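You operate a simulated robot arm through the tools that you are given. There is no shell and no other tool.

Carry out the task below with a simulated two-armed robot. There is one attempt and no reset: what you move stays moved.

## Task
Plunge the blocked wash bowl free and flush it from the tap.
Fine: strainer into its holder first; plunger back on the mat, tap off. Set down upright: sink plunger.

It is judged by the outcome, as a careful person would: the job done as asked, and still so three seconds after it is handed in. It fails if anything else is knocked over, pushed out of place, dropped, spilled or broken.

## Robot
Two 7-joint arms with two-finger parallel grippers on one trunk that stands fixed in place. Base frame: the origin is at the foot of the trunk, x ahead of it, y to its left, z up. Units: cm, rad, N and s.
The left shoulder is at [7.1, 15.6, 125.5], the right one opposite. Payload 3.91 kg a hand.
Tool frame (each hand has its own): the origin (TCP) lies between the finger pads and is the grasp point; the fingertips stand 3 cm ahead of it; z points along the fingers, y is the line along which they close. The gripper opens to 11 cm. The fingers are 2 cm wide and 1 cm thick; the gripper's body (4.8 by 11.2 cm) begins 5.5 cm behind the TCP.
Orientation is told as [roll, pitch, yaw] about the base's x, y, z axes, in that order, counted from this pose: with the fingers straight down and closing along the base's y, the tool's x points along the base's -x, its y along +y and its z along -z.

## Interface
- The arms move only by the tool apply_moves. It takes "left_plan", "right_plan" or both (then of equal length, played together; a hand with none holds still); each is one flat list of numbers, 7 for each row, row after row: the shift along the tool's x, y, z in cm, then the turn, a rotation vector about the tool's x, y, z in rad, then the opening, from 0 (shut) to 1 (fully open). In form: [tx, ty, tz, rx, ry, rz, jaw, tx, ty, tz, rx, ry, rz, jaw, ...]. A call has 1 to 20 rows; each row shifts and turns the commanded pose from where the row before left it, along the tool's axes as they then stand. Rows are played at 5 a second. More than 5 cm and 0.15 rad between two rows, or a gripper value outside its range, and nothing of the call is played. A pose out of reach is approached as far as the arm can. The call stops where the force on the tool passes 40 N (or 10 N more than at its start, if that is more) or the arm is blocked; 0.2 s more then pass. The fingers move at their own pace (about 10.8 cm/s each) and stop on an object; they squeeze with about 22 N. The grip force told is the motor's: it shows also when the fingers shut on nothing. Time passes only in rows, and 0.2 s behind the last, so rows that do not move let the fingers close. It gives the time, the measured TCP pose, the force on the tool (base axes), the opening and the grip force at its end, in the units of the frame above (readings bear some noise), with the torque about the TCP (base axes, N m) and any sound that the robot's microphone picked up.
- Cameras (640 x 400 px; columns grow to the right, rows downward): "scene" is now at [11.91, -5.69, 148.96]; the picture's right is [-0.62, -0.78, 0.00], its down [-0.39, 0.31, -0.87] and it looks along [0.68, -0.54, -0.50] (base axes); focal length 268 px, centre (320, 200). "left" rides on the left gripper at [7.2, -1.7, -10.3] in its tool frame; the picture's right is [0.23, 0.97, 0.00], its down [-0.76, 0.18, -0.62] and it looks along [-0.61, 0.14, 0.78] (tool axes); focal length 222 px, centre (320, 200). "right" rides on the right gripper at [7.2, 1.7, -10.3] in its tool frame; the picture's right is [-0.23, 0.97, 0.00], its down [-0.76, -0.18, -0.62] and it looks along [-0.61, -0.14, 0.78] (tool axes); focal length 222 px, centre (320, 200). There is no depth. A picture from a camera that has moved, and an enlarged one, comes with that camera's place and axes in the base frame and with its lens.
- capture(camera): a new picture of that camera. It takes no simulated time.
- slide_trunk(by): slides the trunk up (or, below 0, down) by that many cm; the arms and the scene camera ride with it, the base frame stays. It gives what a move gives, with no picture.
- aim_head(pan, tilt): turns the head with the scene camera to pan (to the left, within 1.501 rad either way) and tilt (down, from -0.506 to 1.204), counted from straight ahead of the robot. It gives what a move gives.
- zoom(camera, box): a new picture of the part [left, top, right, bottom] of that camera's present view, enlarged. It takes no simulated time.
- hand_in(): hands the job in; it is judged then, once.

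Nothing tells you positions but the pictures and the camera data. Unless the task says otherwise, let go and move clear before handing in.

The tools are called after "Emit:" by a JSON object that holds its "fn" and its "kwargs". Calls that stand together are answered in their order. apply_moves: Moves the arms, as the interface text tells. Its arguments: {"type":"object","properties":{"left_plan":{"type":"array","items":{"type":"number"}},"right_plan":{"type":"array","items":{"type":"number"}}},"required":[]} The other tools are called the same way: slide_trunk (by) slides the trunk up or down; aim_head (pan, tilt) turns the head that bears the scene camera; capture (camera) takes a picture; zoom (camera, box) takes an enlarged picture of a part of a camera's view; hand_in () hands the job in.

At the start:

```text
time: 0.0
left_tool_pos: [76.16, -10.7, 130.71]
left_ee_rot: [0.0, -0.001, 0.0]
left_ft_force: [-0.2, 0.4, -0.1]
left_torque: [-0.04, -0.01, 0.01]
left_width: 10.99
left_grasp_force: 0.0
right_tool_pos: [43.04, -60.23, 129.88]
right_ee_rot: [0.001, 0.0, 0.0]
right_ft_force: [0.1, 0.1, -0.5]
right_torque: [0.02, 0.01, 0.01]
right_width: 11.01
right_grasp_force: 0.1
trunk travel left (down, up): [-70.0, 24.0]
head pan, tilt: [-0.67, 0.522]
```

scene: 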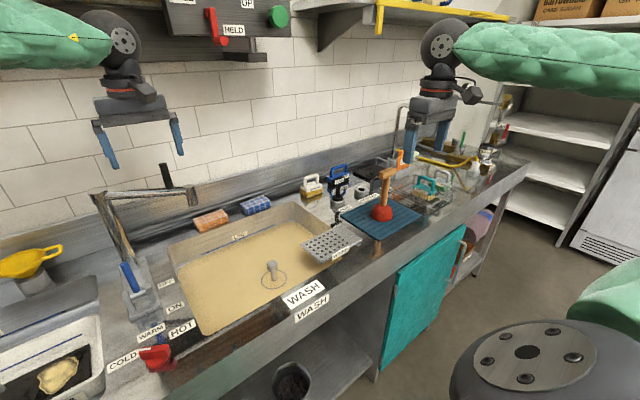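
right: 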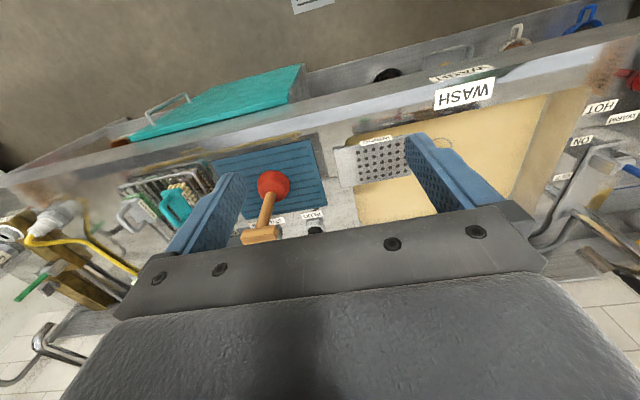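
left: 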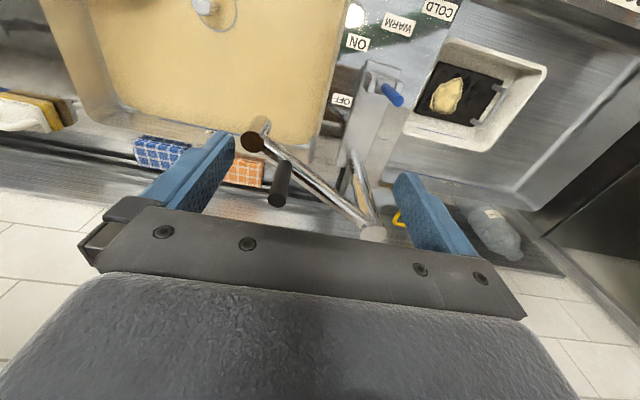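

I see a long sink counter: a wash bowl full of murky water with a strainer/stopper thing in it, a tap on the left, a plunger on a blue mat, and labels. I'll look closer before moving anything.

Emit:
{"fn": "zoom", "kwargs": {"camera": "scene", "box": [80, 160, 240, 380]}}

Emit:
{"fn": "zoom", "kwargs": {"camera": "scene", "box": [180, 200, 380, 330]}}

Emit:
{"fn": "zoom", "kwargs": {"camera": "scene", "box": [290, 140, 450, 260]}}

Emit:
{"fn": "zoom", "kwargs": {"camera": "scene", "box": [160, 0, 300, 80]}}

Emit:
{"fn": "zoom", "kwargs": {"camera": "left", "box": [180, 0, 560, 240]}}

Emit:
{"fn": "zoom", "kwargs": {"camera": "right", "box": [180, 60, 500, 260]}}

```text
1.82 times, centred on (160, 270) of scene
camera zoom: at [11.91, -5.69, 148.96], right [-0.62, -0.78, 0.0], down [-0.39, 0.31, -0.87], along [0.68, -0.54, -0.5], focal length 487 px, centre (611, 73)
```

zoom: 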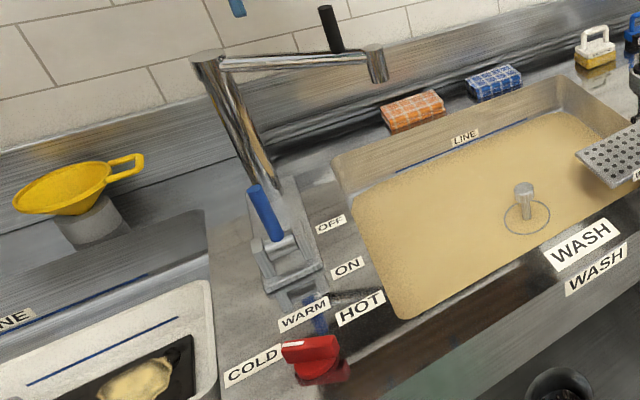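

```text
3.08 times, centred on (280, 265) of scene
camera zoom: at [11.91, -5.69, 148.96], right [-0.62, -0.78, 0.0], down [-0.39, 0.31, -0.87], along [0.68, -0.54, -0.5], focal length 824 px, centre (443, 0)
```

zoom: 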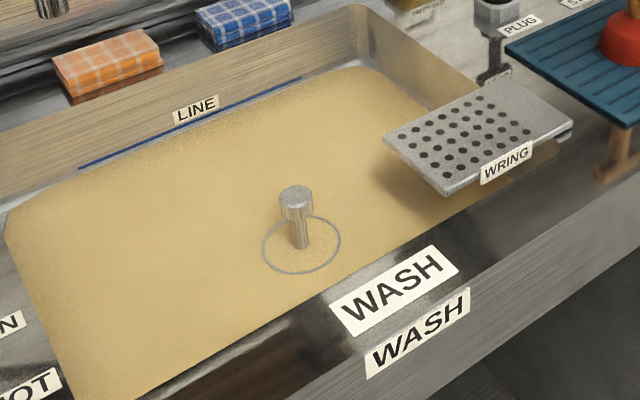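

```text
3.33 times, centred on (370, 200) of scene
camera zoom: at [11.91, -5.69, 148.96], right [-0.62, -0.78, 0.0], down [-0.39, 0.31, -0.87], along [0.68, -0.54, -0.5], focal length 892 px, centre (153, 200)
```

zoom: 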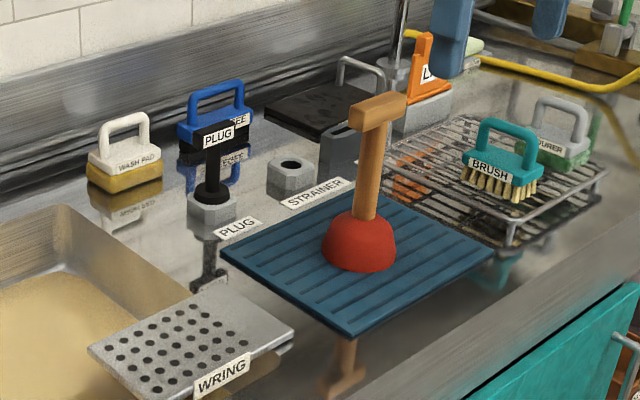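

```text
4.57 times, centred on (230, 40) of scene
camera zoom: at [11.91, -5.69, 148.96], right [-0.62, -0.78, 0.0], down [-0.39, 0.31, -0.87], along [0.68, -0.54, -0.5], focal length 1224 px, centre (731, 931)
```

zoom: 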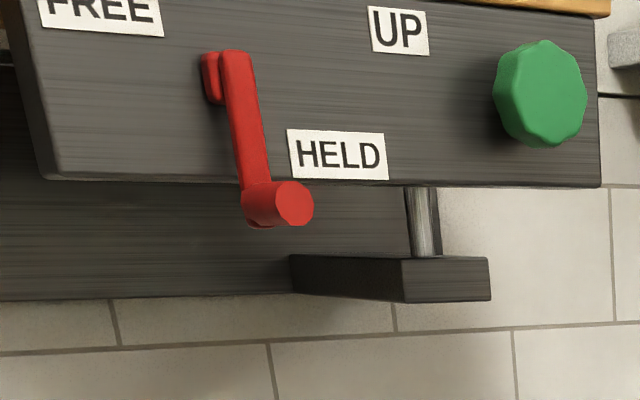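

```text
1.67 times, centred on (370, 120) of left
camera zoom: at [68.82, -12.23, 141.06], right [-0.23, 0.97, 0.0], down [0.76, 0.18, 0.62], along [0.61, 0.14, -0.78], focal length 370 px, centre (237, 333)
```

zoom: 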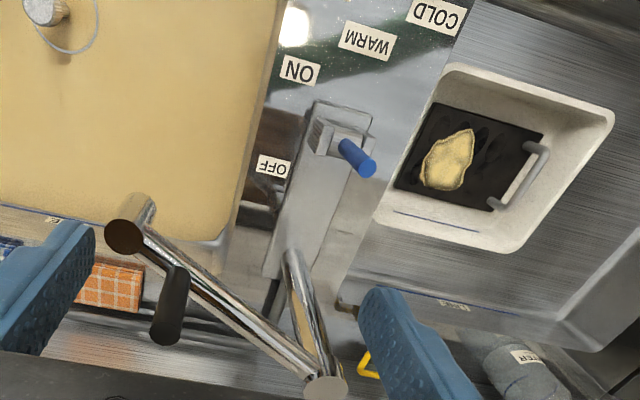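

```text
2.00 times, centred on (340, 160) of right
camera zoom: at [35.84, -58.57, 140.44], right [0.23, 0.97, 0.0], down [0.76, -0.18, 0.62], along [0.61, -0.14, -0.78], focal length 444 px, centre (280, 280)
```

zoom: 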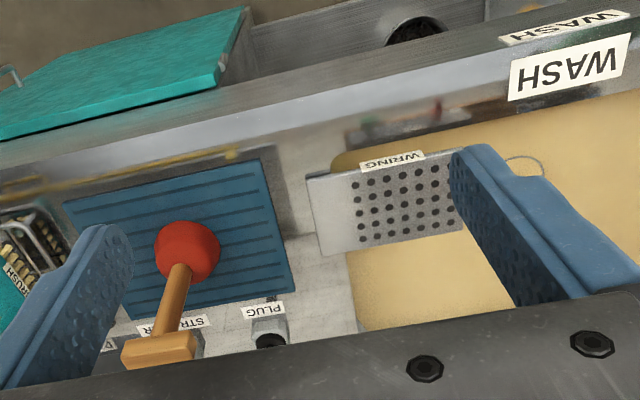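

The strainer's knob stands in the drain of the murky wash bowl, and an empty hex holder is labelled STRAINER beyond the plunger mat. I'll pan the head to look at the whole station before moving.

Emit:
{"fn": "aim_head", "kwargs": {"pan": -0.25, "tilt": 0.75}}

Emit:
{"fn": "capture", "kwargs": {"camera": "scene"}}

Emit:
{"fn": "aim_head", "kwargs": {"pan": -0.6, "tilt": 0.0}}

Emit:
{"fn": "capture", "kwargs": {"camera": "scene"}}

Emit:
{"fn": "aim_head", "kwargs": {"pan": -0.9, "tilt": 0.75}}

Emit:
{"fn": "capture", "kwargs": {"camera": "scene"}}

```text
time: 0.9
left_tool_pos: [76.2, -10.67, 130.74]
left_ee_rot: [0.001, -0.001, 0.001]
left_ft_force: [0.2, 0.1, -0.1]
left_torque: [0.02, -0.01, -0.01]
left_width: 10.99
left_grasp_force: 0.1
right_tool_pos: [43.06, -60.31, 129.98]
right_ee_rot: [0.0, 0.0, 0.001]
right_ft_force: [0.4, -0.7, 0.9]
right_torque: [-0.01, 0.02, 0.0]
right_width: 11.0
right_grasp_force: 0.0
trunk travel left (down, up): [-70.0, 24.0]
head pan, tilt: [-0.25, 0.75]
```

```text
taken
camera scene: at [12.85, -2.13, 146.97], right [-0.25, -0.97, 0.0], down [-0.66, 0.17, -0.73], along [0.71, -0.18, -0.68], focal length 268 px, centre (320, 200)
```

scene: 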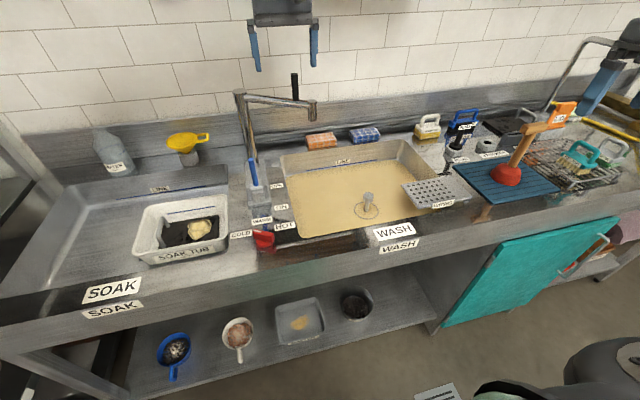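

```text
time: 2.0
left_tool_pos: [76.14, -10.62, 130.88]
left_ee_rot: [0.0, 0.0, 0.0]
left_ft_force: [-0.2, -0.8, -0.4]
left_torque: [0.01, -0.01, -0.01]
left_width: 11.01
left_grasp_force: 0.1
right_tool_pos: [43.06, -60.27, 129.94]
right_ee_rot: [-0.001, 0.0, 0.0]
right_ft_force: [0.5, -0.9, 0.1]
right_torque: [0.0, 0.0, 0.03]
right_width: 11.01
right_grasp_force: 0.1
trunk travel left (down, up): [-70.0, 24.0]
head pan, tilt: [-0.6, 0.0]
```

```text
taken
camera scene: at [12.25, -5.16, 153.77], right [-0.56, -0.83, 0.0], down [0.0, 0.0, -1.0], along [0.83, -0.56, 0.0], focal length 268 px, centre (320, 200)
```

scene: 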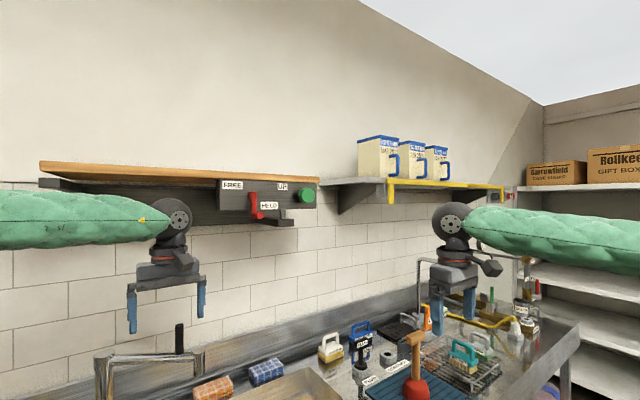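

```text
time: 3.1
left_tool_pos: [76.2, -10.73, 130.75]
left_ee_rot: [0.001, 0.0, 0.0]
left_ft_force: [0.3, -0.2, -0.3]
left_torque: [0.03, -0.01, -0.01]
left_width: 10.99
left_grasp_force: 0.0
right_tool_pos: [43.06, -60.28, 129.87]
right_ee_rot: [-0.002, 0.001, -0.001]
right_ft_force: [0.2, 0.4, 0.2]
right_torque: [-0.02, 0.0, -0.03]
right_width: 11.01
right_grasp_force: 0.1
trunk travel left (down, up): [-70.0, 24.0]
head pan, tilt: [-0.901, 0.75]
```

```text
taken
camera scene: at [9.97, -6.57, 146.97], right [-0.78, -0.62, 0.0], down [-0.42, 0.53, -0.73], along [0.45, -0.57, -0.68], focal length 268 px, centre (320, 200)
```

scene: 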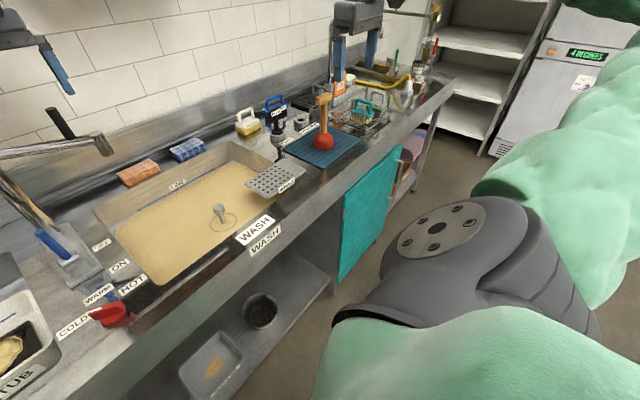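

The wash bowl sits roughly at y −20…−50, plunger and mat to the right, tap to the left of the bowl. I'll read a sheet lying low and get steeper views for triangulation.

Emit:
{"fn": "aim_head", "kwargs": {"pan": -0.4, "tilt": 1.1}}

Emit:
{"fn": "capture", "kwargs": {"camera": "scene"}}

Emit:
{"fn": "aim_head", "kwargs": {"pan": -0.5, "tilt": 0.7}}

Emit:
{"fn": "capture", "kwargs": {"camera": "scene"}}

Emit:
{"fn": "zoom", "kwargs": {"camera": "scene", "box": [120, 100, 320, 260]}}

Emit:
{"fn": "zoom", "kwargs": {"camera": "scene", "box": [300, 80, 500, 240]}}

```text
time: 4.0
left_tool_pos: [76.12, -10.54, 130.81]
left_ee_rot: [0.0, 0.002, 0.002]
left_ft_force: [0.2, -0.5, 0.3]
left_torque: [-0.02, 0.0, -0.02]
left_width: 10.99
left_grasp_force: 0.1
right_tool_pos: [43.08, -60.27, 129.97]
right_ee_rot: [-0.001, 0.0, -0.001]
right_ft_force: [-0.3, 0.4, -1.1]
right_torque: [0.02, 0.01, -0.01]
right_width: 11.01
right_grasp_force: 0.0
trunk travel left (down, up): [-70.0, 24.0]
head pan, tilt: [-0.4, 1.1]
```

```text
taken
camera scene: at [10.64, -2.54, 144.4], right [-0.39, -0.92, 0.0], down [-0.82, 0.35, -0.45], along [0.42, -0.18, -0.89], focal length 268 px, centre (320, 200)
```

scene: 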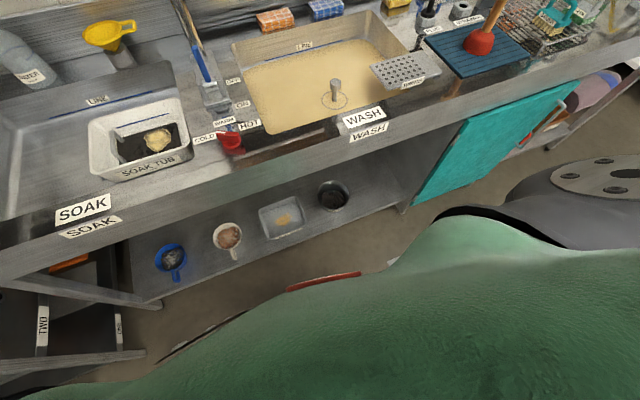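

```text
time: 4.9
left_tool_pos: [76.11, -10.64, 130.69]
left_ee_rot: [0.0, 0.0, -0.002]
left_ft_force: [-0.8, -0.2, -0.3]
left_torque: [0.03, 0.02, 0.01]
left_width: 11.01
left_grasp_force: 0.0
right_tool_pos: [43.03, -60.2, 129.85]
right_ee_rot: [0.0, 0.0, 0.0]
right_ft_force: [-0.3, 0.8, 0.2]
right_torque: [0.02, -0.06, 0.01]
right_width: 11.01
right_grasp_force: 0.1
trunk travel left (down, up): [-70.0, 24.0]
head pan, tilt: [-0.499, 0.7]
```

```text
taken
camera scene: at [12.28, -4.13, 147.38], right [-0.48, -0.88, 0.0], down [-0.57, 0.31, -0.76], along [0.67, -0.37, -0.65], focal length 268 px, centre (320, 200)
```

scene: 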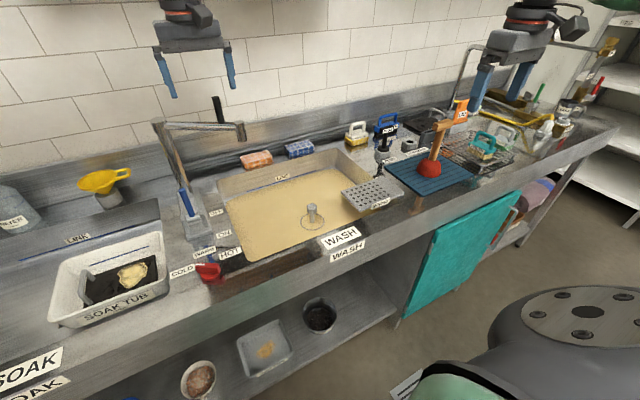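

```text
2.50 times, centred on (220, 180) of scene
camera zoom: at [12.28, -4.13, 147.38], right [-0.48, -0.88, 0.0], down [-0.57, 0.31, -0.76], along [0.67, -0.37, -0.65], focal length 669 px, centre (570, 250)
```

zoom: 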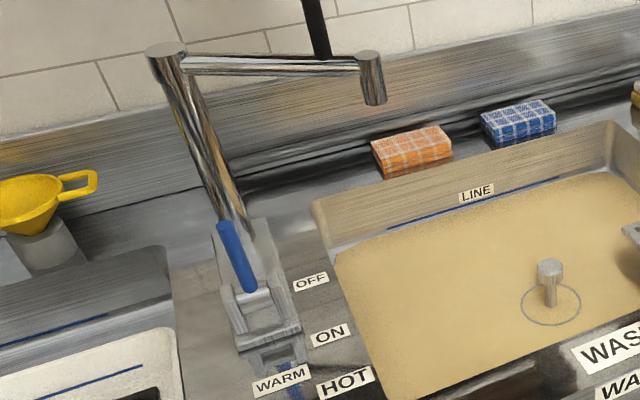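

```text
2.50 times, centred on (400, 160) of scene
camera zoom: at [12.28, -4.13, 147.38], right [-0.48, -0.88, 0.0], down [-0.57, 0.31, -0.76], along [0.67, -0.37, -0.65], focal length 669 px, centre (120, 300)
```

zoom: 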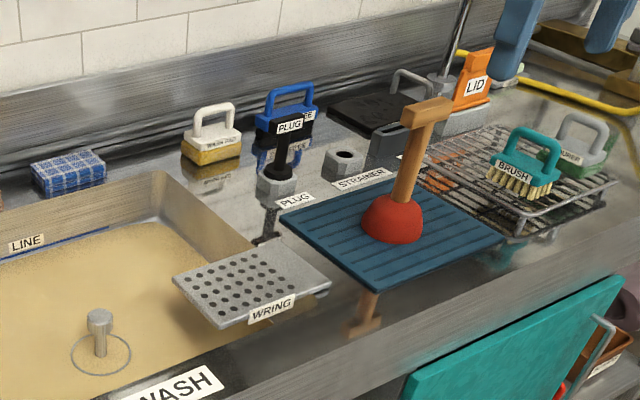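

The spout's tip is near (80,-17,117), over the back-left of the bowl, with its black handle reaching near the left hand. I'll lift the left hand clear and park it to the left, then bring the right hand over the bowl to look.

Emit:
{"fn": "apply_moves", "kwargs": {"left_plan": [0, 0, -3, 0, 0, 0, 1, 0, 0, -3, 0, 0, 0, 1, 2, 4, 0, 0, 0, 0, 1, 2, 4, 0, 0, 0, 0, 1, 3, 4, 0, 0, 0, 0, 1, 3, 4, 0, 0, 0, 0, 1, 3, 4, 0, 0, 0, 0, 1, 3, 4, 0, 0, 0, 0, 1], "right_plan": [0, 0, 0, 0, 0, 0, 1, 0, 0, 0, 0, 0, 0, 1, 0, 0, 0, 0, 0, 0, 1, -2, 3, 0.5, 0, 0, 0, 1, -2, 3, 0.5, 0, 0, 0, 1, -2, 3, 0.5, 0, 0, 0, 1, -2, 3, 0.5, 0, 0, 0, 1, -2, 3, 0.5, 0, 0, 0, 1]}}

Emit:
{"fn": "capture", "kwargs": {"camera": "right"}}

Emit:
{"fn": "capture", "kwargs": {"camera": "left"}}

Emit:
{"fn": "capture", "kwargs": {"camera": "scene"}}

```text
time: 6.7
left_tool_pos: [60.0, 13.68, 136.46]
left_ee_rot: [-0.002, 0.001, -0.001]
left_ft_force: [0.3, 0.3, -1.5]
left_torque: [0.0, 0.0, 0.02]
left_width: 10.98
left_grasp_force: 0.1
right_tool_pos: [53.16, -44.91, 127.56]
right_ee_rot: [-0.002, 0.002, 0.0]
right_ft_force: [0.5, 0.6, -0.2]
right_torque: [-0.01, 0.04, -0.01]
right_width: 10.99
right_grasp_force: 0.0
trunk travel left (down, up): [-70.0, 24.0]
head pan, tilt: [-0.499, 0.7]
```

```text
taken
camera right: at [46.02, -43.21, 138.09], right [0.23, 0.97, 0.0], down [0.76, -0.18, 0.62], along [0.61, -0.14, -0.78], focal length 222 px, centre (320, 200)
```

right: 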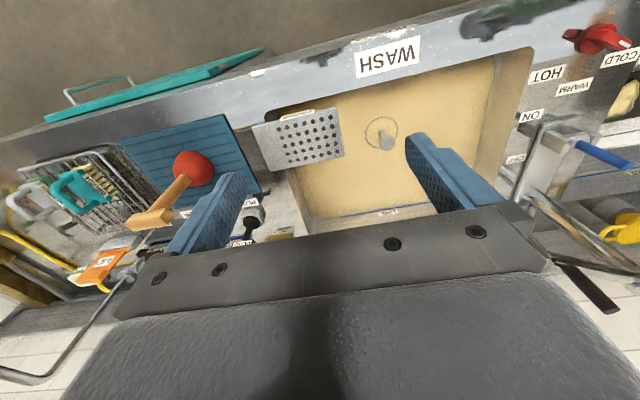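

```text
taken
camera left: at [52.84, 12.09, 146.81], right [-0.23, 0.97, 0.0], down [0.76, 0.18, 0.62], along [0.61, 0.14, -0.78], focal length 222 px, centre (320, 200)
```

left: 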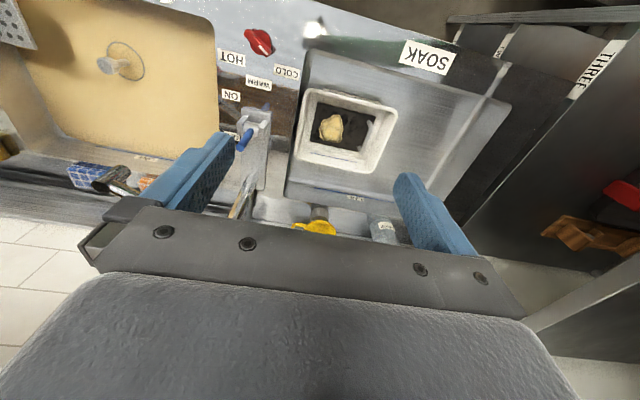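

```text
taken
camera scene: at [12.39, -3.87, 147.38], right [-0.48, -0.88, 0.0], down [-0.57, 0.31, -0.76], along [0.67, -0.37, -0.64], focal length 268 px, centre (320, 200)
```

scene: 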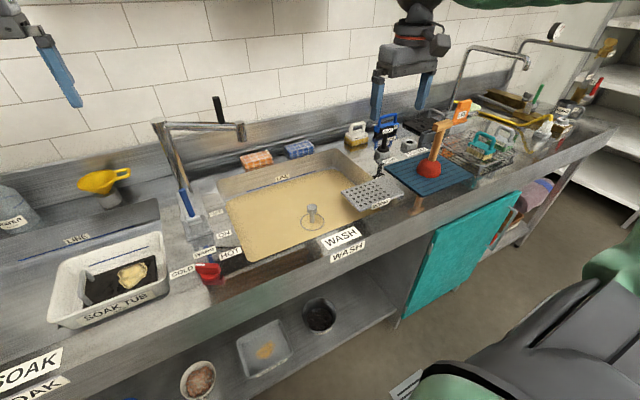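

The drain is at about (71.3,-32.7), the water near z 82.5, the strainer knob's top near z 88.5, and the plunger stands at about (64.6,-77) with its T-bar near z 111. Next I move the right hand over to see the strainer holder and mat properly.

Emit:
{"fn": "apply_moves", "kwargs": {"right_plan": [-2.5, -3.86, -0.3, 0, 0, 0, 1, -2.5, -3.86, -0.3, 0, 0, 0, 1, -2.5, -3.86, 0, 0, 0, 0, 1, -2.5, -3.86, 0, 0, 0, 0, 1, -2.5, -3.86, 0, 0, 0, 0, 1, -2.5, -3.86, 0, 0, 0, 0, 1, -2.5, -3.86, 0, 0, 0, 0, 1]}}

Emit:
{"fn": "capture", "kwargs": {"camera": "right"}}

Emit:
{"fn": "zoom", "kwargs": {"camera": "right", "box": [200, 60, 440, 210]}}

Emit:
{"fn": "zoom", "kwargs": {"camera": "scene", "box": [270, 180, 350, 250]}}

Emit:
{"fn": "zoom", "kwargs": {"camera": "scene", "box": [360, 90, 480, 200]}}

```text
time: 8.3
left_tool_pos: [60.1, 13.35, 136.56]
left_ee_rot: [0.001, 0.001, -0.001]
left_ft_force: [-0.8, 0.3, -0.8]
left_torque: [0.0, -0.04, -0.02]
left_width: 11.01
left_grasp_force: 0.0
right_tool_pos: [70.29, -72.23, 127.97]
right_ee_rot: [0.0, 0.002, 0.0]
right_ft_force: [0.0, -0.3, 0.7]
right_torque: [0.03, -0.01, -0.03]
right_width: 11.0
right_grasp_force: 0.1
trunk travel left (down, up): [-70.0, 24.0]
head pan, tilt: [-0.499, 0.7]
```

```text
taken
camera right: at [63.13, -70.51, 138.47], right [0.23, 0.97, 0.0], down [0.76, -0.18, 0.62], along [0.61, -0.14, -0.78], focal length 222 px, centre (320, 200)
```

right: 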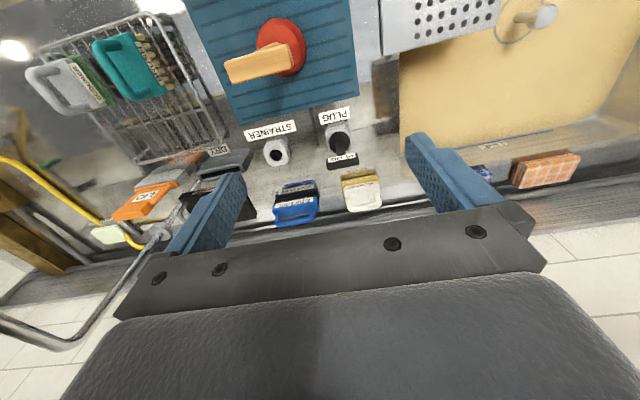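

```text
2.67 times, centred on (320, 135) of right
camera zoom: at [63.13, -70.51, 138.47], right [0.23, 0.97, 0.0], down [0.76, -0.18, 0.62], along [0.61, -0.14, -0.78], focal length 592 px, centre (320, 373)
```

zoom: 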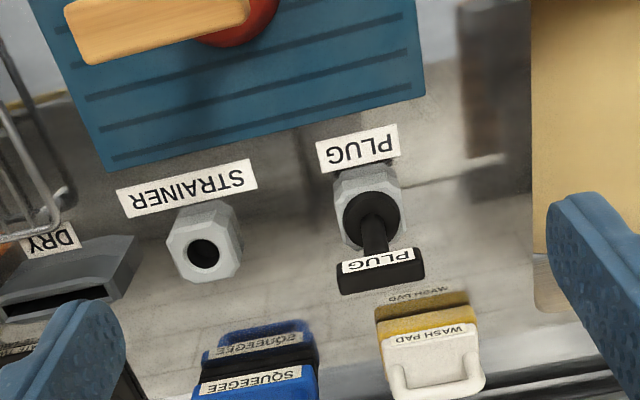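

```text
5.71 times, centred on (310, 215) of scene
camera zoom: at [12.4, -4.18, 147.37], right [-0.48, -0.88, 0.0], down [-0.57, 0.31, -0.76], along [0.67, -0.37, -0.65], focal length 1530 px, centre (377, 114)
```

zoom: 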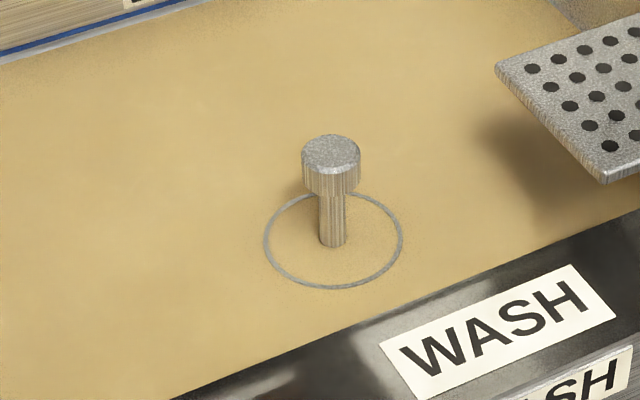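

```text
3.64 times, centred on (420, 145) of scene
camera zoom: at [12.4, -4.18, 147.37], right [-0.48, -0.88, 0.0], down [-0.57, 0.31, -0.76], along [0.67, -0.37, -0.65], focal length 973 px, centre (-44, 400)
```

zoom: 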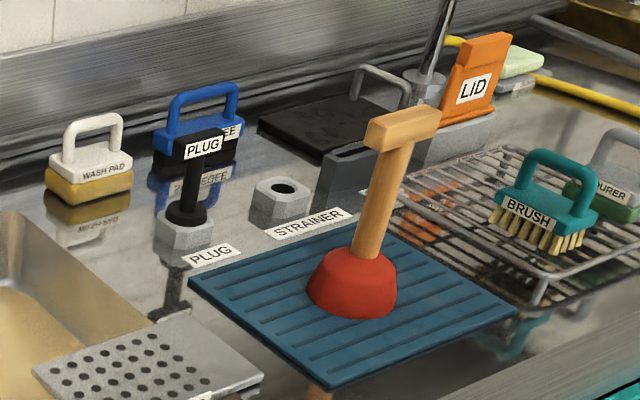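

The holder's hole is near (83,-85) which may be at the edge of the right arm's reach. I'll test the reach at a safe height.

Emit:
{"fn": "apply_moves", "kwargs": {"right_plan": [-2.2, -2.1, 0, 0, 0, 0, 1, -2.2, -2.1, 0, 0, 0, 0, 1, -2.2, -2.1, 0, 0, 0, 0, 1, -2.2, -2.1, 0, 0, 0, 0, 1, -2.2, -2.1, 0, 0, 0, 0, 1, -2.2, -2.1, 0, 0, 0, 0, 1]}}

Emit:
{"fn": "capture", "kwargs": {"camera": "right"}}

Emit:
{"fn": "capture", "kwargs": {"camera": "scene"}}

```text
time: 9.7
left_tool_pos: [60.25, 13.5, 136.48]
left_ee_rot: [-0.001, 0.003, 0.001]
left_ft_force: [0.1, -0.6, -0.3]
left_torque: [0.0, 0.01, 0.0]
left_width: 11.0
left_grasp_force: 0.0
right_tool_pos: [83.76, -84.82, 128.04]
right_ee_rot: [0.0, 0.001, 0.001]
right_ft_force: [0.9, -0.3, 0.4]
right_torque: [-0.02, 0.01, 0.0]
right_width: 10.98
right_grasp_force: 0.0
trunk travel left (down, up): [-70.0, 24.0]
head pan, tilt: [-0.499, 0.7]
```

```text
taken
camera right: at [76.48, -83.19, 138.47], right [0.23, 0.97, 0.0], down [0.76, -0.18, 0.62], along [0.61, -0.14, -0.78], focal length 222 px, centre (320, 200)
```

right: 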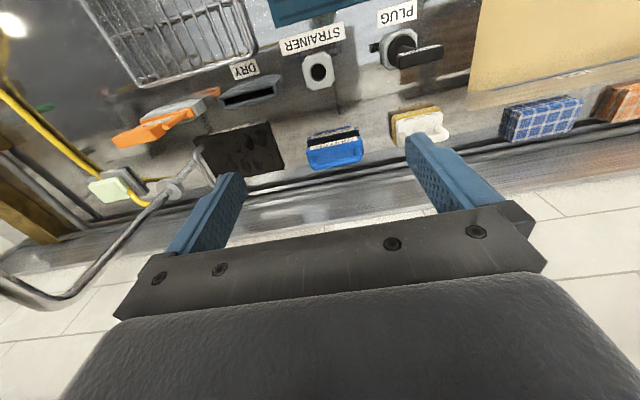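

```text
taken
camera scene: at [12.49, -4.12, 147.37], right [-0.48, -0.88, 0.0], down [-0.57, 0.31, -0.76], along [0.67, -0.37, -0.65], focal length 268 px, centre (320, 200)
```

scene: 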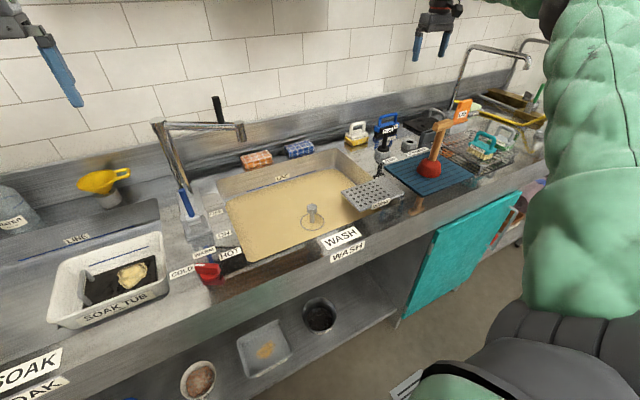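

The arm reaches the holder spot (hole at about (82.8,-84.8), top z≈95). Now I go back above the strainer knob at (71.4,-32.8) for a close look.

Emit:
{"fn": "apply_moves", "kwargs": {"right_plan": [0.954, 4, 0.5, 0, 0, 0, 1, 0.954, 4, 0.5, 0, 0, 0, 1, 0.954, 4, 0.5, 0, 0, 0, 1, 0.954, 4, 1, 0, 0, 0, 1, 0.954, 4, 1, 0, 0, 0, 1, 0.954, 4, 1, 0, 0, 0, 1, 0.954, 4, 1, 0, 0, 0, 1, 0.954, 4, 1, 0, 0, 0, 1, 0.954, 4, 1, 0, 0, 0, 1, 0.954, 4, 1, 0, 0, 0, 1, 0.954, 4, 1, 0, 0, 0, 0.7, 0.954, 4, 1, 0, 0, 0, 0.7, 0.954, 4, 1, 0, 0, 0, 0.7]}}

Emit:
{"fn": "capture", "kwargs": {"camera": "right"}}

Emit:
{"fn": "capture", "kwargs": {"camera": "scene"}}

Emit:
{"fn": "capture", "kwargs": {"camera": "left"}}

```text
time: 12.5
left_tool_pos: [60.07, 13.59, 136.43]
left_ee_rot: [-0.003, 0.001, -0.001]
left_ft_force: [0.4, 0.3, 0.1]
left_torque: [-0.01, 0.0, -0.01]
left_width: 10.97
left_grasp_force: 0.1
right_tool_pos: [71.57, -32.84, 116.39]
right_ee_rot: [-0.004, 0.001, -0.003]
right_ft_force: [-0.8, 0.3, 1.1]
right_torque: [-0.02, 0.02, -0.01]
right_width: 7.68
right_grasp_force: 0.0
trunk travel left (down, up): [-70.0, 24.0]
head pan, tilt: [-0.499, 0.7]
```

```text
taken
camera right: at [64.35, -31.05, 126.92], right [0.23, 0.97, 0.0], down [0.76, -0.18, 0.62], along [0.61, -0.14, -0.78], focal length 222 px, centre (320, 200)
```

right: 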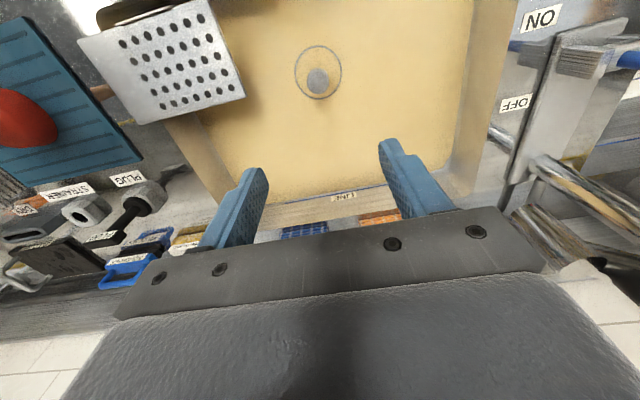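

```text
taken
camera scene: at [12.37, -3.93, 147.38], right [-0.48, -0.88, 0.0], down [-0.57, 0.31, -0.76], along [0.67, -0.37, -0.64], focal length 268 px, centre (320, 200)
```

scene: 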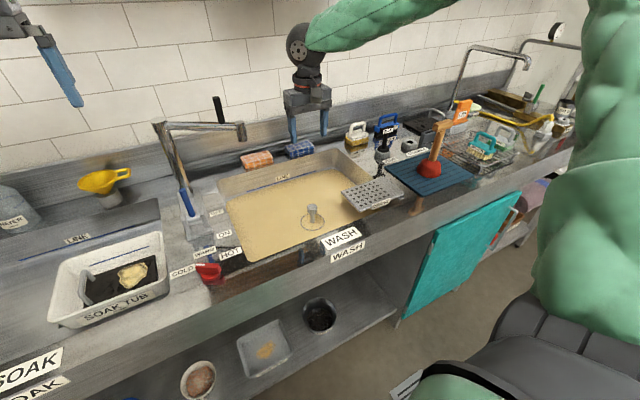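

```text
taken
camera left: at [52.84, 12.01, 146.85], right [-0.23, 0.97, 0.0], down [0.76, 0.18, 0.62], along [0.61, 0.14, -0.78], focal length 222 px, centre (320, 200)
```

left: 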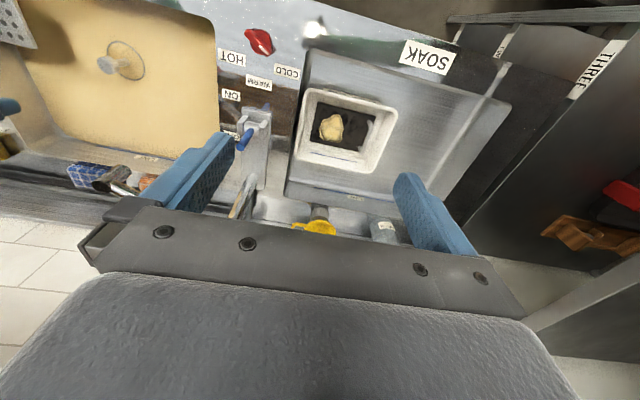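

The knob is almost directly under the right hand. I'll zoom for a fine alignment before descending.

Emit:
{"fn": "zoom", "kwargs": {"camera": "right", "box": [280, 30, 360, 110]}}

Emit:
{"fn": "zoom", "kwargs": {"camera": "scene", "box": [140, 80, 260, 240]}}

```text
5.00 times, centred on (320, 70) of right
camera zoom: at [64.35, -31.05, 126.92], right [0.23, 0.97, 0.0], down [0.76, -0.18, 0.62], along [0.61, -0.14, -0.78], focal length 1111 px, centre (320, 850)
```

zoom: 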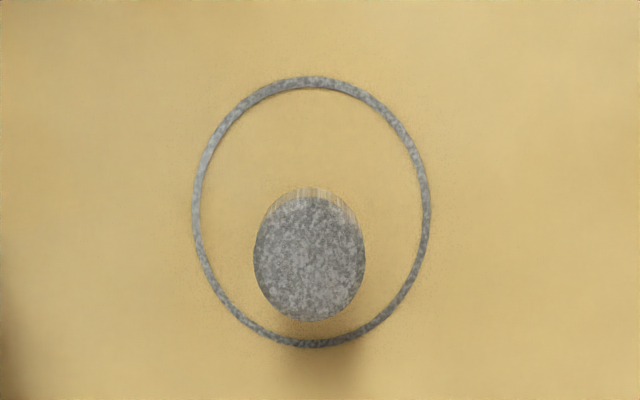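

```text
2.50 times, centred on (200, 160) of scene
camera zoom: at [12.37, -3.93, 147.38], right [-0.48, -0.88, 0.0], down [-0.57, 0.31, -0.76], along [0.67, -0.37, -0.64], focal length 669 px, centre (620, 300)
```

zoom: 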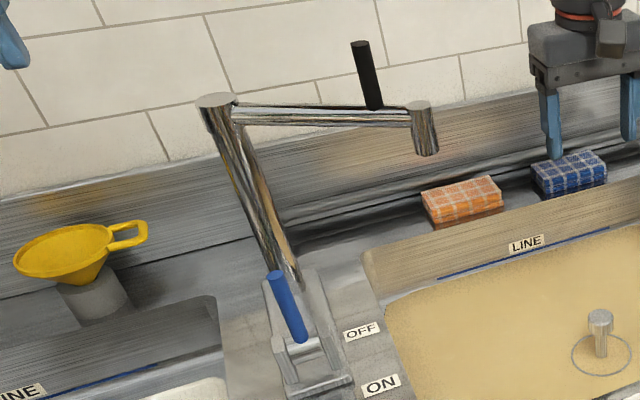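

Knob centre at about (71.2,-33.0). I descend straight down and close on the knob.

Emit:
{"fn": "apply_moves", "kwargs": {"right_plan": [0.35, -0.15, 4, 0, 0, 0, 0.7, 0, 0, 4, 0, 0, 0, 0.7, 0, 0, 4, 0, 0, 0, 0.7, 0, 0, 4, 0, 0, 0, 0.7, 0, 0, 4, 0, 0, 0, 0.7, 0, 0, 4, 0, 0, 0, 0.7, 0, 0, 2.5, 0, 0, 0, 0.7, 0, 0, 1.2, 0, 0, 0, 0.7, 0, 0, 1, 0, 0, 0, 0.7, 0, 0, 0, 0, 0, 0, 0.7]}}

Emit:
{"fn": "capture", "kwargs": {"camera": "right"}}

Emit:
{"fn": "zoom", "kwargs": {"camera": "scene", "box": [260, 150, 360, 240]}}

```text
time: 14.7
left_tool_pos: [59.98, 13.44, 136.61]
left_ee_rot: [0.001, 0.001, 0.0]
left_ft_force: [0.5, 0.4, -0.5]
left_torque: [-0.01, -0.05, 0.04]
left_width: 10.99
left_grasp_force: 0.0
right_tool_pos: [71.08, -32.8, 88.07]
right_ee_rot: [0.001, 0.0, 0.0]
right_ft_force: [0.3, 0.6, -0.3]
right_torque: [-0.01, 0.02, 0.03]
right_width: 7.7
right_grasp_force: 0.1
trunk travel left (down, up): [-70.0, 24.0]
head pan, tilt: [-0.499, 0.7]
```

```text
taken
camera right: at [63.9, -31.13, 98.54], right [0.23, 0.97, 0.0], down [0.76, -0.18, 0.62], along [0.61, -0.14, -0.78], focal length 222 px, centre (320, 200)
```

right: 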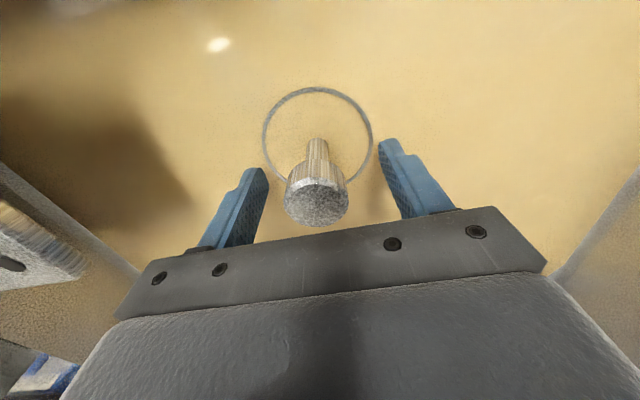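

```text
4.44 times, centred on (310, 195) of scene
camera zoom: at [12.27, -4.1, 147.39], right [-0.48, -0.88, 0.0], down [-0.57, 0.31, -0.76], along [0.67, -0.37, -0.64], focal length 1190 px, centre (364, 222)
```

zoom: 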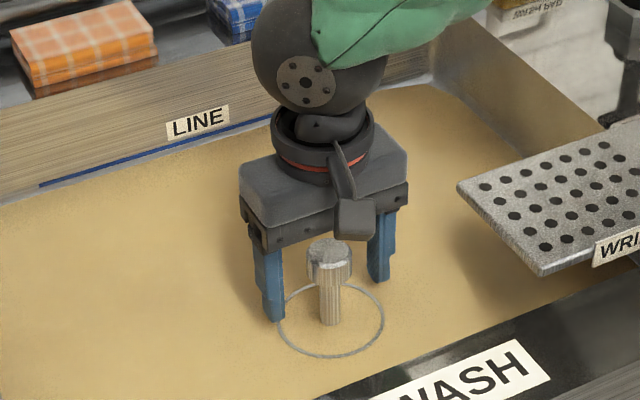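

The knob sits between the fingers with its mid-height at the grasp point. I close and lift gently.

Emit:
{"fn": "apply_moves", "kwargs": {"right_plan": [0, 0, 0, 0, 0, 0, 0, 0, 0, 0, 0, 0, 0, 0, 0, 0, 0, 0, 0, 0, 0, 0, 0, 0, 0, 0, 0, 0]}}

Emit:
{"fn": "apply_moves", "kwargs": {"right_plan": [0, 0, -0.5, 0, 0, 0, 0, 0, 0, -0.5, 0, 0, 0, 0, 0, 0, -1, 0, 0, 0, 0, 0, 0, -1, 0, 0, 0, 0]}}

Emit:
{"fn": "zoom", "kwargs": {"camera": "scene", "box": [260, 150, 360, 240]}}

```text
time: 15.7
left_tool_pos: [59.98, 13.52, 136.55]
left_ee_rot: [-0.001, 0.0, 0.0]
left_ft_force: [0.4, -0.2, -1.1]
left_torque: [0.02, 0.01, 0.01]
left_width: 11.0
left_grasp_force: 0.1
right_tool_pos: [70.94, -32.87, 88.09]
right_ee_rot: [-0.001, 0.001, 0.002]
right_ft_force: [-0.5, 0.4, -0.1]
right_torque: [-0.02, -0.01, 0.01]
right_width: 3.29
right_grasp_force: 22.0
trunk travel left (down, up): [-70.0, 24.0]
head pan, tilt: [-0.499, 0.7]
```

```text
time: 16.7
left_tool_pos: [60.07, 13.47, 136.66]
left_ee_rot: [0.002, 0.001, 0.001]
left_ft_force: [0.1, 0.1, 0.0]
left_torque: [0.04, 0.01, 0.02]
left_width: 11.02
left_grasp_force: 0.0
right_tool_pos: [71.07, -32.96, 91.02]
right_ee_rot: [0.0, -0.001, 0.001]
right_ft_force: [0.5, -0.9, -1.5]
right_torque: [0.0, -0.03, 0.0]
right_width: 3.29
right_grasp_force: 21.9
trunk travel left (down, up): [-70.0, 24.0]
head pan, tilt: [-0.499, 0.7]
```

```text
4.44 times, centred on (310, 195) of scene
camera zoom: at [12.27, -4.09, 147.39], right [-0.48, -0.88, 0.0], down [-0.57, 0.31, -0.76], along [0.67, -0.37, -0.64], focal length 1190 px, centre (364, 222)
```

zoom: 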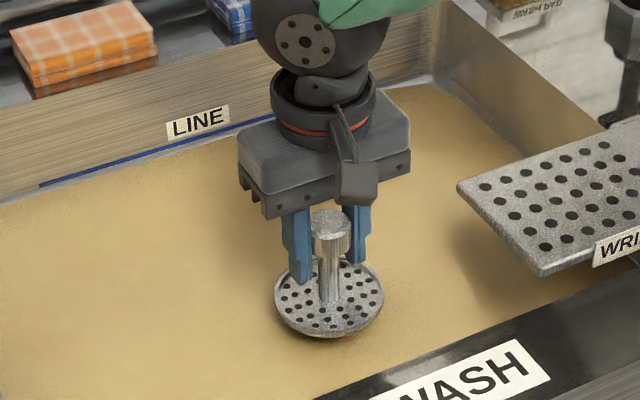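

The strainer came up: an 8 cm perforated disc under the knob. I'll lift further and check its underside.

Emit:
{"fn": "apply_moves", "kwargs": {"right_plan": [0, 0, -2, 0, 0, 0, 0, 0, 0, -2, 0, 0, 0, 0, 0, 0, -3, 0, 0, 0, 0, 0, 0, -3, 0, 0, 0, 0, 0, 0, -3, 0, 0, 0, 0, 0, 0, -3, 0, 0, 0, 0, 0, 0, 0, 0, 0, 0, 0]}}

Emit:
{"fn": "zoom", "kwargs": {"camera": "scene", "box": [250, 100, 370, 240]}}

Emit:
{"fn": "capture", "kwargs": {"camera": "right"}}

Emit:
{"fn": "capture", "kwargs": {"camera": "left"}}

```text
time: 18.3
left_tool_pos: [60.19, 13.52, 136.53]
left_ee_rot: [0.0, -0.001, 0.0]
left_ft_force: [0.3, -0.4, -0.8]
left_torque: [0.0, 0.01, -0.01]
left_width: 10.98
left_grasp_force: 0.1
right_tool_pos: [71.04, -33.33, 106.72]
right_ee_rot: [0.001, 0.003, 0.001]
right_ft_force: [-0.1, 0.6, -0.8]
right_torque: [-0.01, 0.01, 0.0]
right_width: 3.27
right_grasp_force: 21.9
trunk travel left (down, up): [-70.0, 24.0]
head pan, tilt: [-0.499, 0.7]
```

```text
2.86 times, centred on (310, 170) of scene
camera zoom: at [12.38, -4.12, 147.38], right [-0.48, -0.88, 0.0], down [-0.57, 0.31, -0.76], along [0.67, -0.37, -0.64], focal length 765 px, centre (349, 286)
```

zoom: 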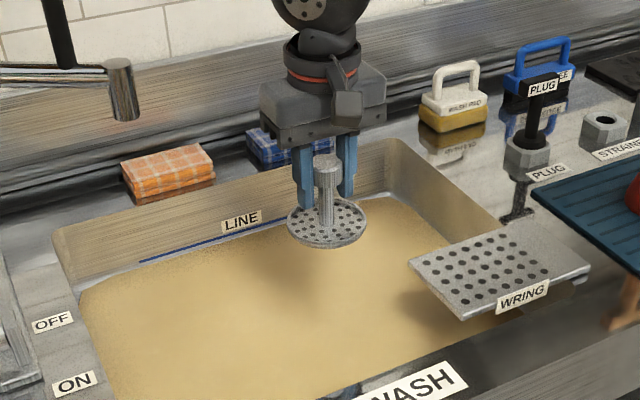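

```text
taken
camera right: at [63.83, -31.6, 117.15], right [0.23, 0.97, 0.0], down [0.76, -0.18, 0.62], along [0.61, -0.14, -0.78], focal length 222 px, centre (320, 200)
```

right: 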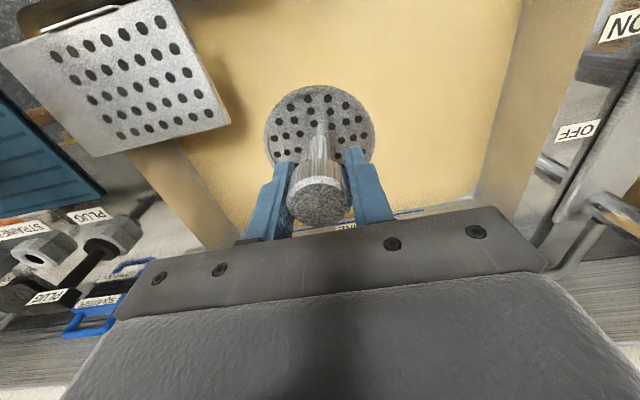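

```text
taken
camera left: at [52.83, 11.85, 146.87], right [-0.23, 0.97, 0.0], down [0.76, 0.18, 0.62], along [0.61, 0.14, -0.78], focal length 222 px, centre (320, 200)
```

left: 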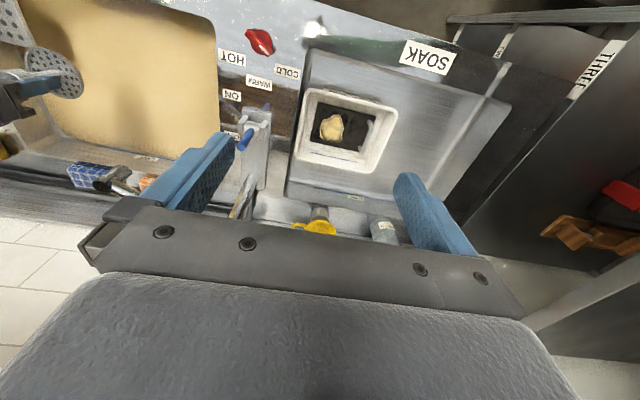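

I want to see the strainer's underside, so I'll raise it in free space to head height and look at it from the side.

Emit:
{"fn": "apply_moves", "kwargs": {"right_plan": [1.73, -0.64, -3.9, 0, 0, 0, 0, 1.73, -0.64, -3.9, 0, 0, 0, 0, 1.73, -0.64, -3.9, 0, 0, 0, 0, 1.73, -0.64, -3.9, 0, 0, 0, 0, 1.73, -0.64, -3.9, 0, 0, 0, 0, 1.73, -0.64, -3.9, 0, 0, 0, 0, 1.73, -0.64, -3.9, 0, 0, 0, 0, 1.73, -0.64, -3.9, 0, 0, 0, 0, 1.73, -0.64, -3.9, 0, 0, 0, 0, 1.73, -0.64, -3.9, 0, 0, 0, 0, 1.73, -0.64, -3.9, 0, 0, 0, 0]}}

Emit:
{"fn": "aim_head", "kwargs": {"pan": -0.7, "tilt": 0.1}}

Emit:
{"fn": "capture", "kwargs": {"camera": "scene"}}

```text
time: 20.7
left_tool_pos: [59.81, 13.51, 136.68]
left_ee_rot: [-0.001, -0.002, 0.001]
left_ft_force: [-0.4, 0.7, -0.1]
left_torque: [-0.03, -0.01, -0.01]
left_width: 10.99
left_grasp_force: 0.0
right_tool_pos: [51.83, -39.78, 149.84]
right_ee_rot: [0.0, 0.0, 0.0]
right_ft_force: [-0.6, 0.6, -1.1]
right_torque: [0.0, -0.02, -0.01]
right_width: 3.3
right_grasp_force: 21.9
trunk travel left (down, up): [-70.0, 24.0]
head pan, tilt: [-0.499, 0.7]
```

```text
time: 21.7
left_tool_pos: [59.97, 13.42, 136.6]
left_ee_rot: [-0.001, 0.0, 0.0]
left_ft_force: [-0.7, -0.1, -0.6]
left_torque: [0.0, 0.0, -0.05]
left_width: 11.0
left_grasp_force: 0.0
right_tool_pos: [52.13, -39.92, 149.71]
right_ee_rot: [0.001, 0.002, -0.001]
right_ft_force: [0.4, 0.5, 0.3]
right_torque: [-0.02, 0.0, 0.01]
right_width: 3.3
right_grasp_force: 21.8
trunk travel left (down, up): [-70.0, 24.0]
head pan, tilt: [-0.7, 0.099]
```

```text
taken
camera scene: at [11.84, -5.97, 152.86], right [-0.64, -0.77, 0.0], down [-0.08, 0.06, -0.99], along [0.76, -0.64, -0.1], focal length 268 px, centre (320, 200)
```

scene: 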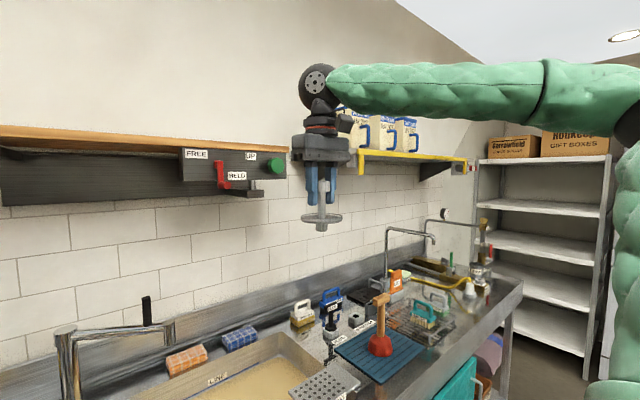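

Emit:
{"fn": "zoom", "kwargs": {"camera": "scene", "box": [280, 130, 370, 250]}}

Emit:
{"fn": "zoom", "kwargs": {"camera": "scene", "box": [300, 270, 420, 400]}}

```text
3.33 times, centred on (325, 190) of scene
camera zoom: at [11.84, -5.97, 152.86], right [-0.64, -0.77, 0.0], down [-0.08, 0.06, -0.99], along [0.76, -0.64, -0.1], focal length 892 px, centre (303, 233)
```

zoom: 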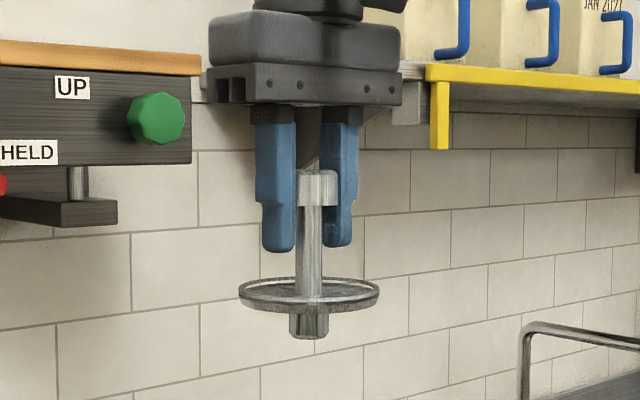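

```text
3.08 times, centred on (360, 335) of scene
camera zoom: at [11.84, -5.97, 152.86], right [-0.64, -0.77, 0.0], down [-0.08, 0.06, -0.99], along [0.76, -0.64, -0.1], focal length 824 px, centre (197, -215)
```

zoom: 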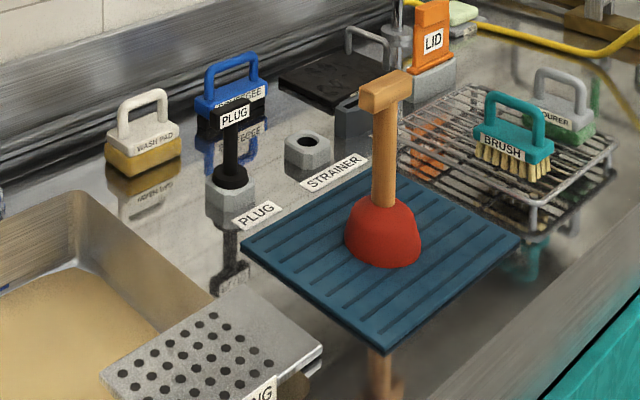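

The strainer has a ~2.4 cm spigot under the disc, which belongs in the holder's hole; its tip is about 8.4 cm below my grasp point. I carry it high over to the holder to align.

Emit:
{"fn": "apply_moves", "kwargs": {"right_plan": [-2.37, -3.45, 1.67, 0, 0, 0, 0, -2.37, -3.45, 1.67, 0, 0, 0, 0, -2.37, -3.45, 1.67, 0, 0, 0, 0, -2.37, -3.45, 1.67, 0, 0, 0, 0, -2.37, -3.45, 1.67, 0, 0, 0, 0, -2.37, -3.45, 1.67, 0, 0, 0, 0, -2.37, -3.45, 1.67, 0, 0, 0, 0, -2.37, -3.45, 1.67, 0, 0, 0, 0, -2.37, -3.45, 1.67, 0, 0, 0, 0, -2.37, -3.45, 1.67, 0, 0, 0, 0, -2.37, -3.45, 1.67, 0, 0, 0, 0, -2.37, -3.45, 1.67, 0, 0, 0, 0, -2.37, -3.45, 1.67, 0, 0, 0, 0, 0, 0, 0, 0, 0, 0, 0]}}

Emit:
{"fn": "capture", "kwargs": {"camera": "right"}}

Emit:
{"fn": "zoom", "kwargs": {"camera": "right", "box": [260, 20, 380, 120]}}

Emit:
{"fn": "aim_head", "kwargs": {"pan": -0.8, "tilt": 0.45}}

Emit:
{"fn": "capture", "kwargs": {"camera": "scene"}}

```text
time: 24.7
left_tool_pos: [58.8, 14.78, 137.01]
left_ee_rot: [-0.008, -0.006, 0.005]
left_ft_force: [-0.7, 1.4, 0.0]
left_torque: [-0.08, -0.04, -0.01]
left_width: 11.0
left_grasp_force: 0.0
right_tool_pos: [82.12, -83.67, 129.25]
right_ee_rot: [-0.006, -0.007, 0.004]
right_ft_force: [-1.5, -0.2, 0.9]
right_torque: [-0.03, -0.1, 0.01]
right_width: 3.31
right_grasp_force: 22.0
trunk travel left (down, up): [-70.0, 24.0]
head pan, tilt: [-0.7, 0.099]
```

```text
taken
camera right: at [74.91, -81.92, 139.65], right [0.22, 0.97, 0.0], down [0.76, -0.17, 0.63], along [0.61, -0.14, -0.78], focal length 222 px, centre (320, 200)
```

right: 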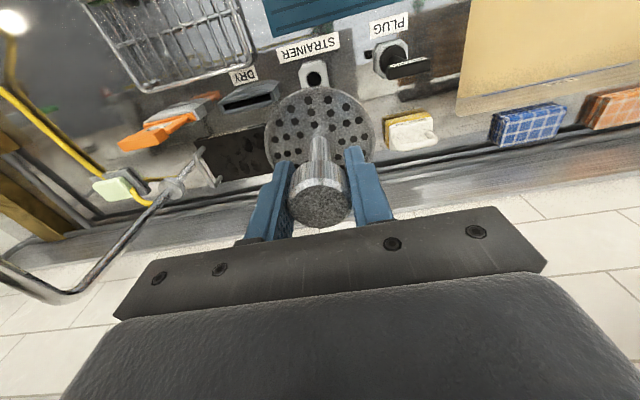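

```text
4.00 times, centred on (320, 70) of right
camera zoom: at [74.91, -81.92, 139.65], right [0.22, 0.97, 0.0], down [0.76, -0.17, 0.63], along [0.61, -0.14, -0.78], focal length 888 px, centre (320, 720)
```

zoom: 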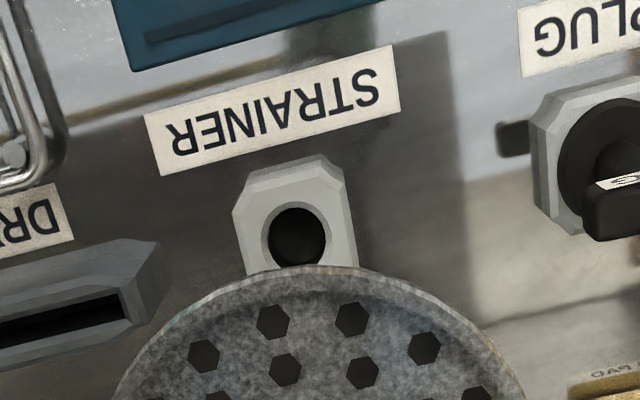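

```text
time: 25.5
left_tool_pos: [60.18, 13.29, 136.49]
left_ee_rot: [0.001, 0.001, 0.0]
left_ft_force: [-0.8, -0.3, -0.8]
left_torque: [0.02, 0.04, -0.03]
left_width: 10.98
left_grasp_force: 0.1
right_tool_pos: [83.17, -85.3, 127.89]
right_ee_rot: [0.002, 0.002, 0.0]
right_ft_force: [-0.3, -0.2, -1.0]
right_torque: [0.01, 0.07, -0.03]
right_width: 3.3
right_grasp_force: 22.2
trunk travel left (down, up): [-70.0, 24.0]
head pan, tilt: [-0.799, 0.45]
```

```text
taken
camera scene: at [11.64, -7.2, 149.58], right [-0.72, -0.7, 0.0], down [-0.3, 0.31, -0.9], along [0.63, -0.65, -0.44], focal length 268 px, centre (320, 200)
```

scene: 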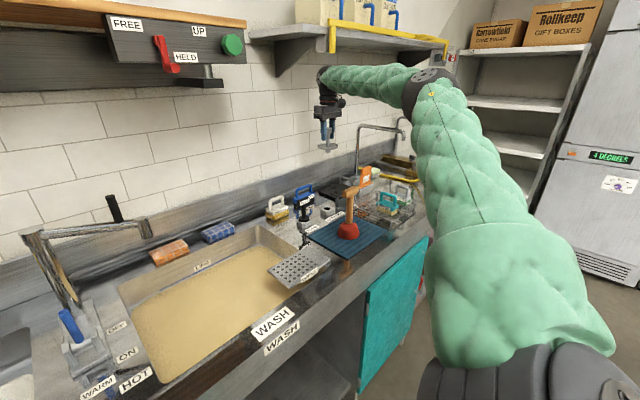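

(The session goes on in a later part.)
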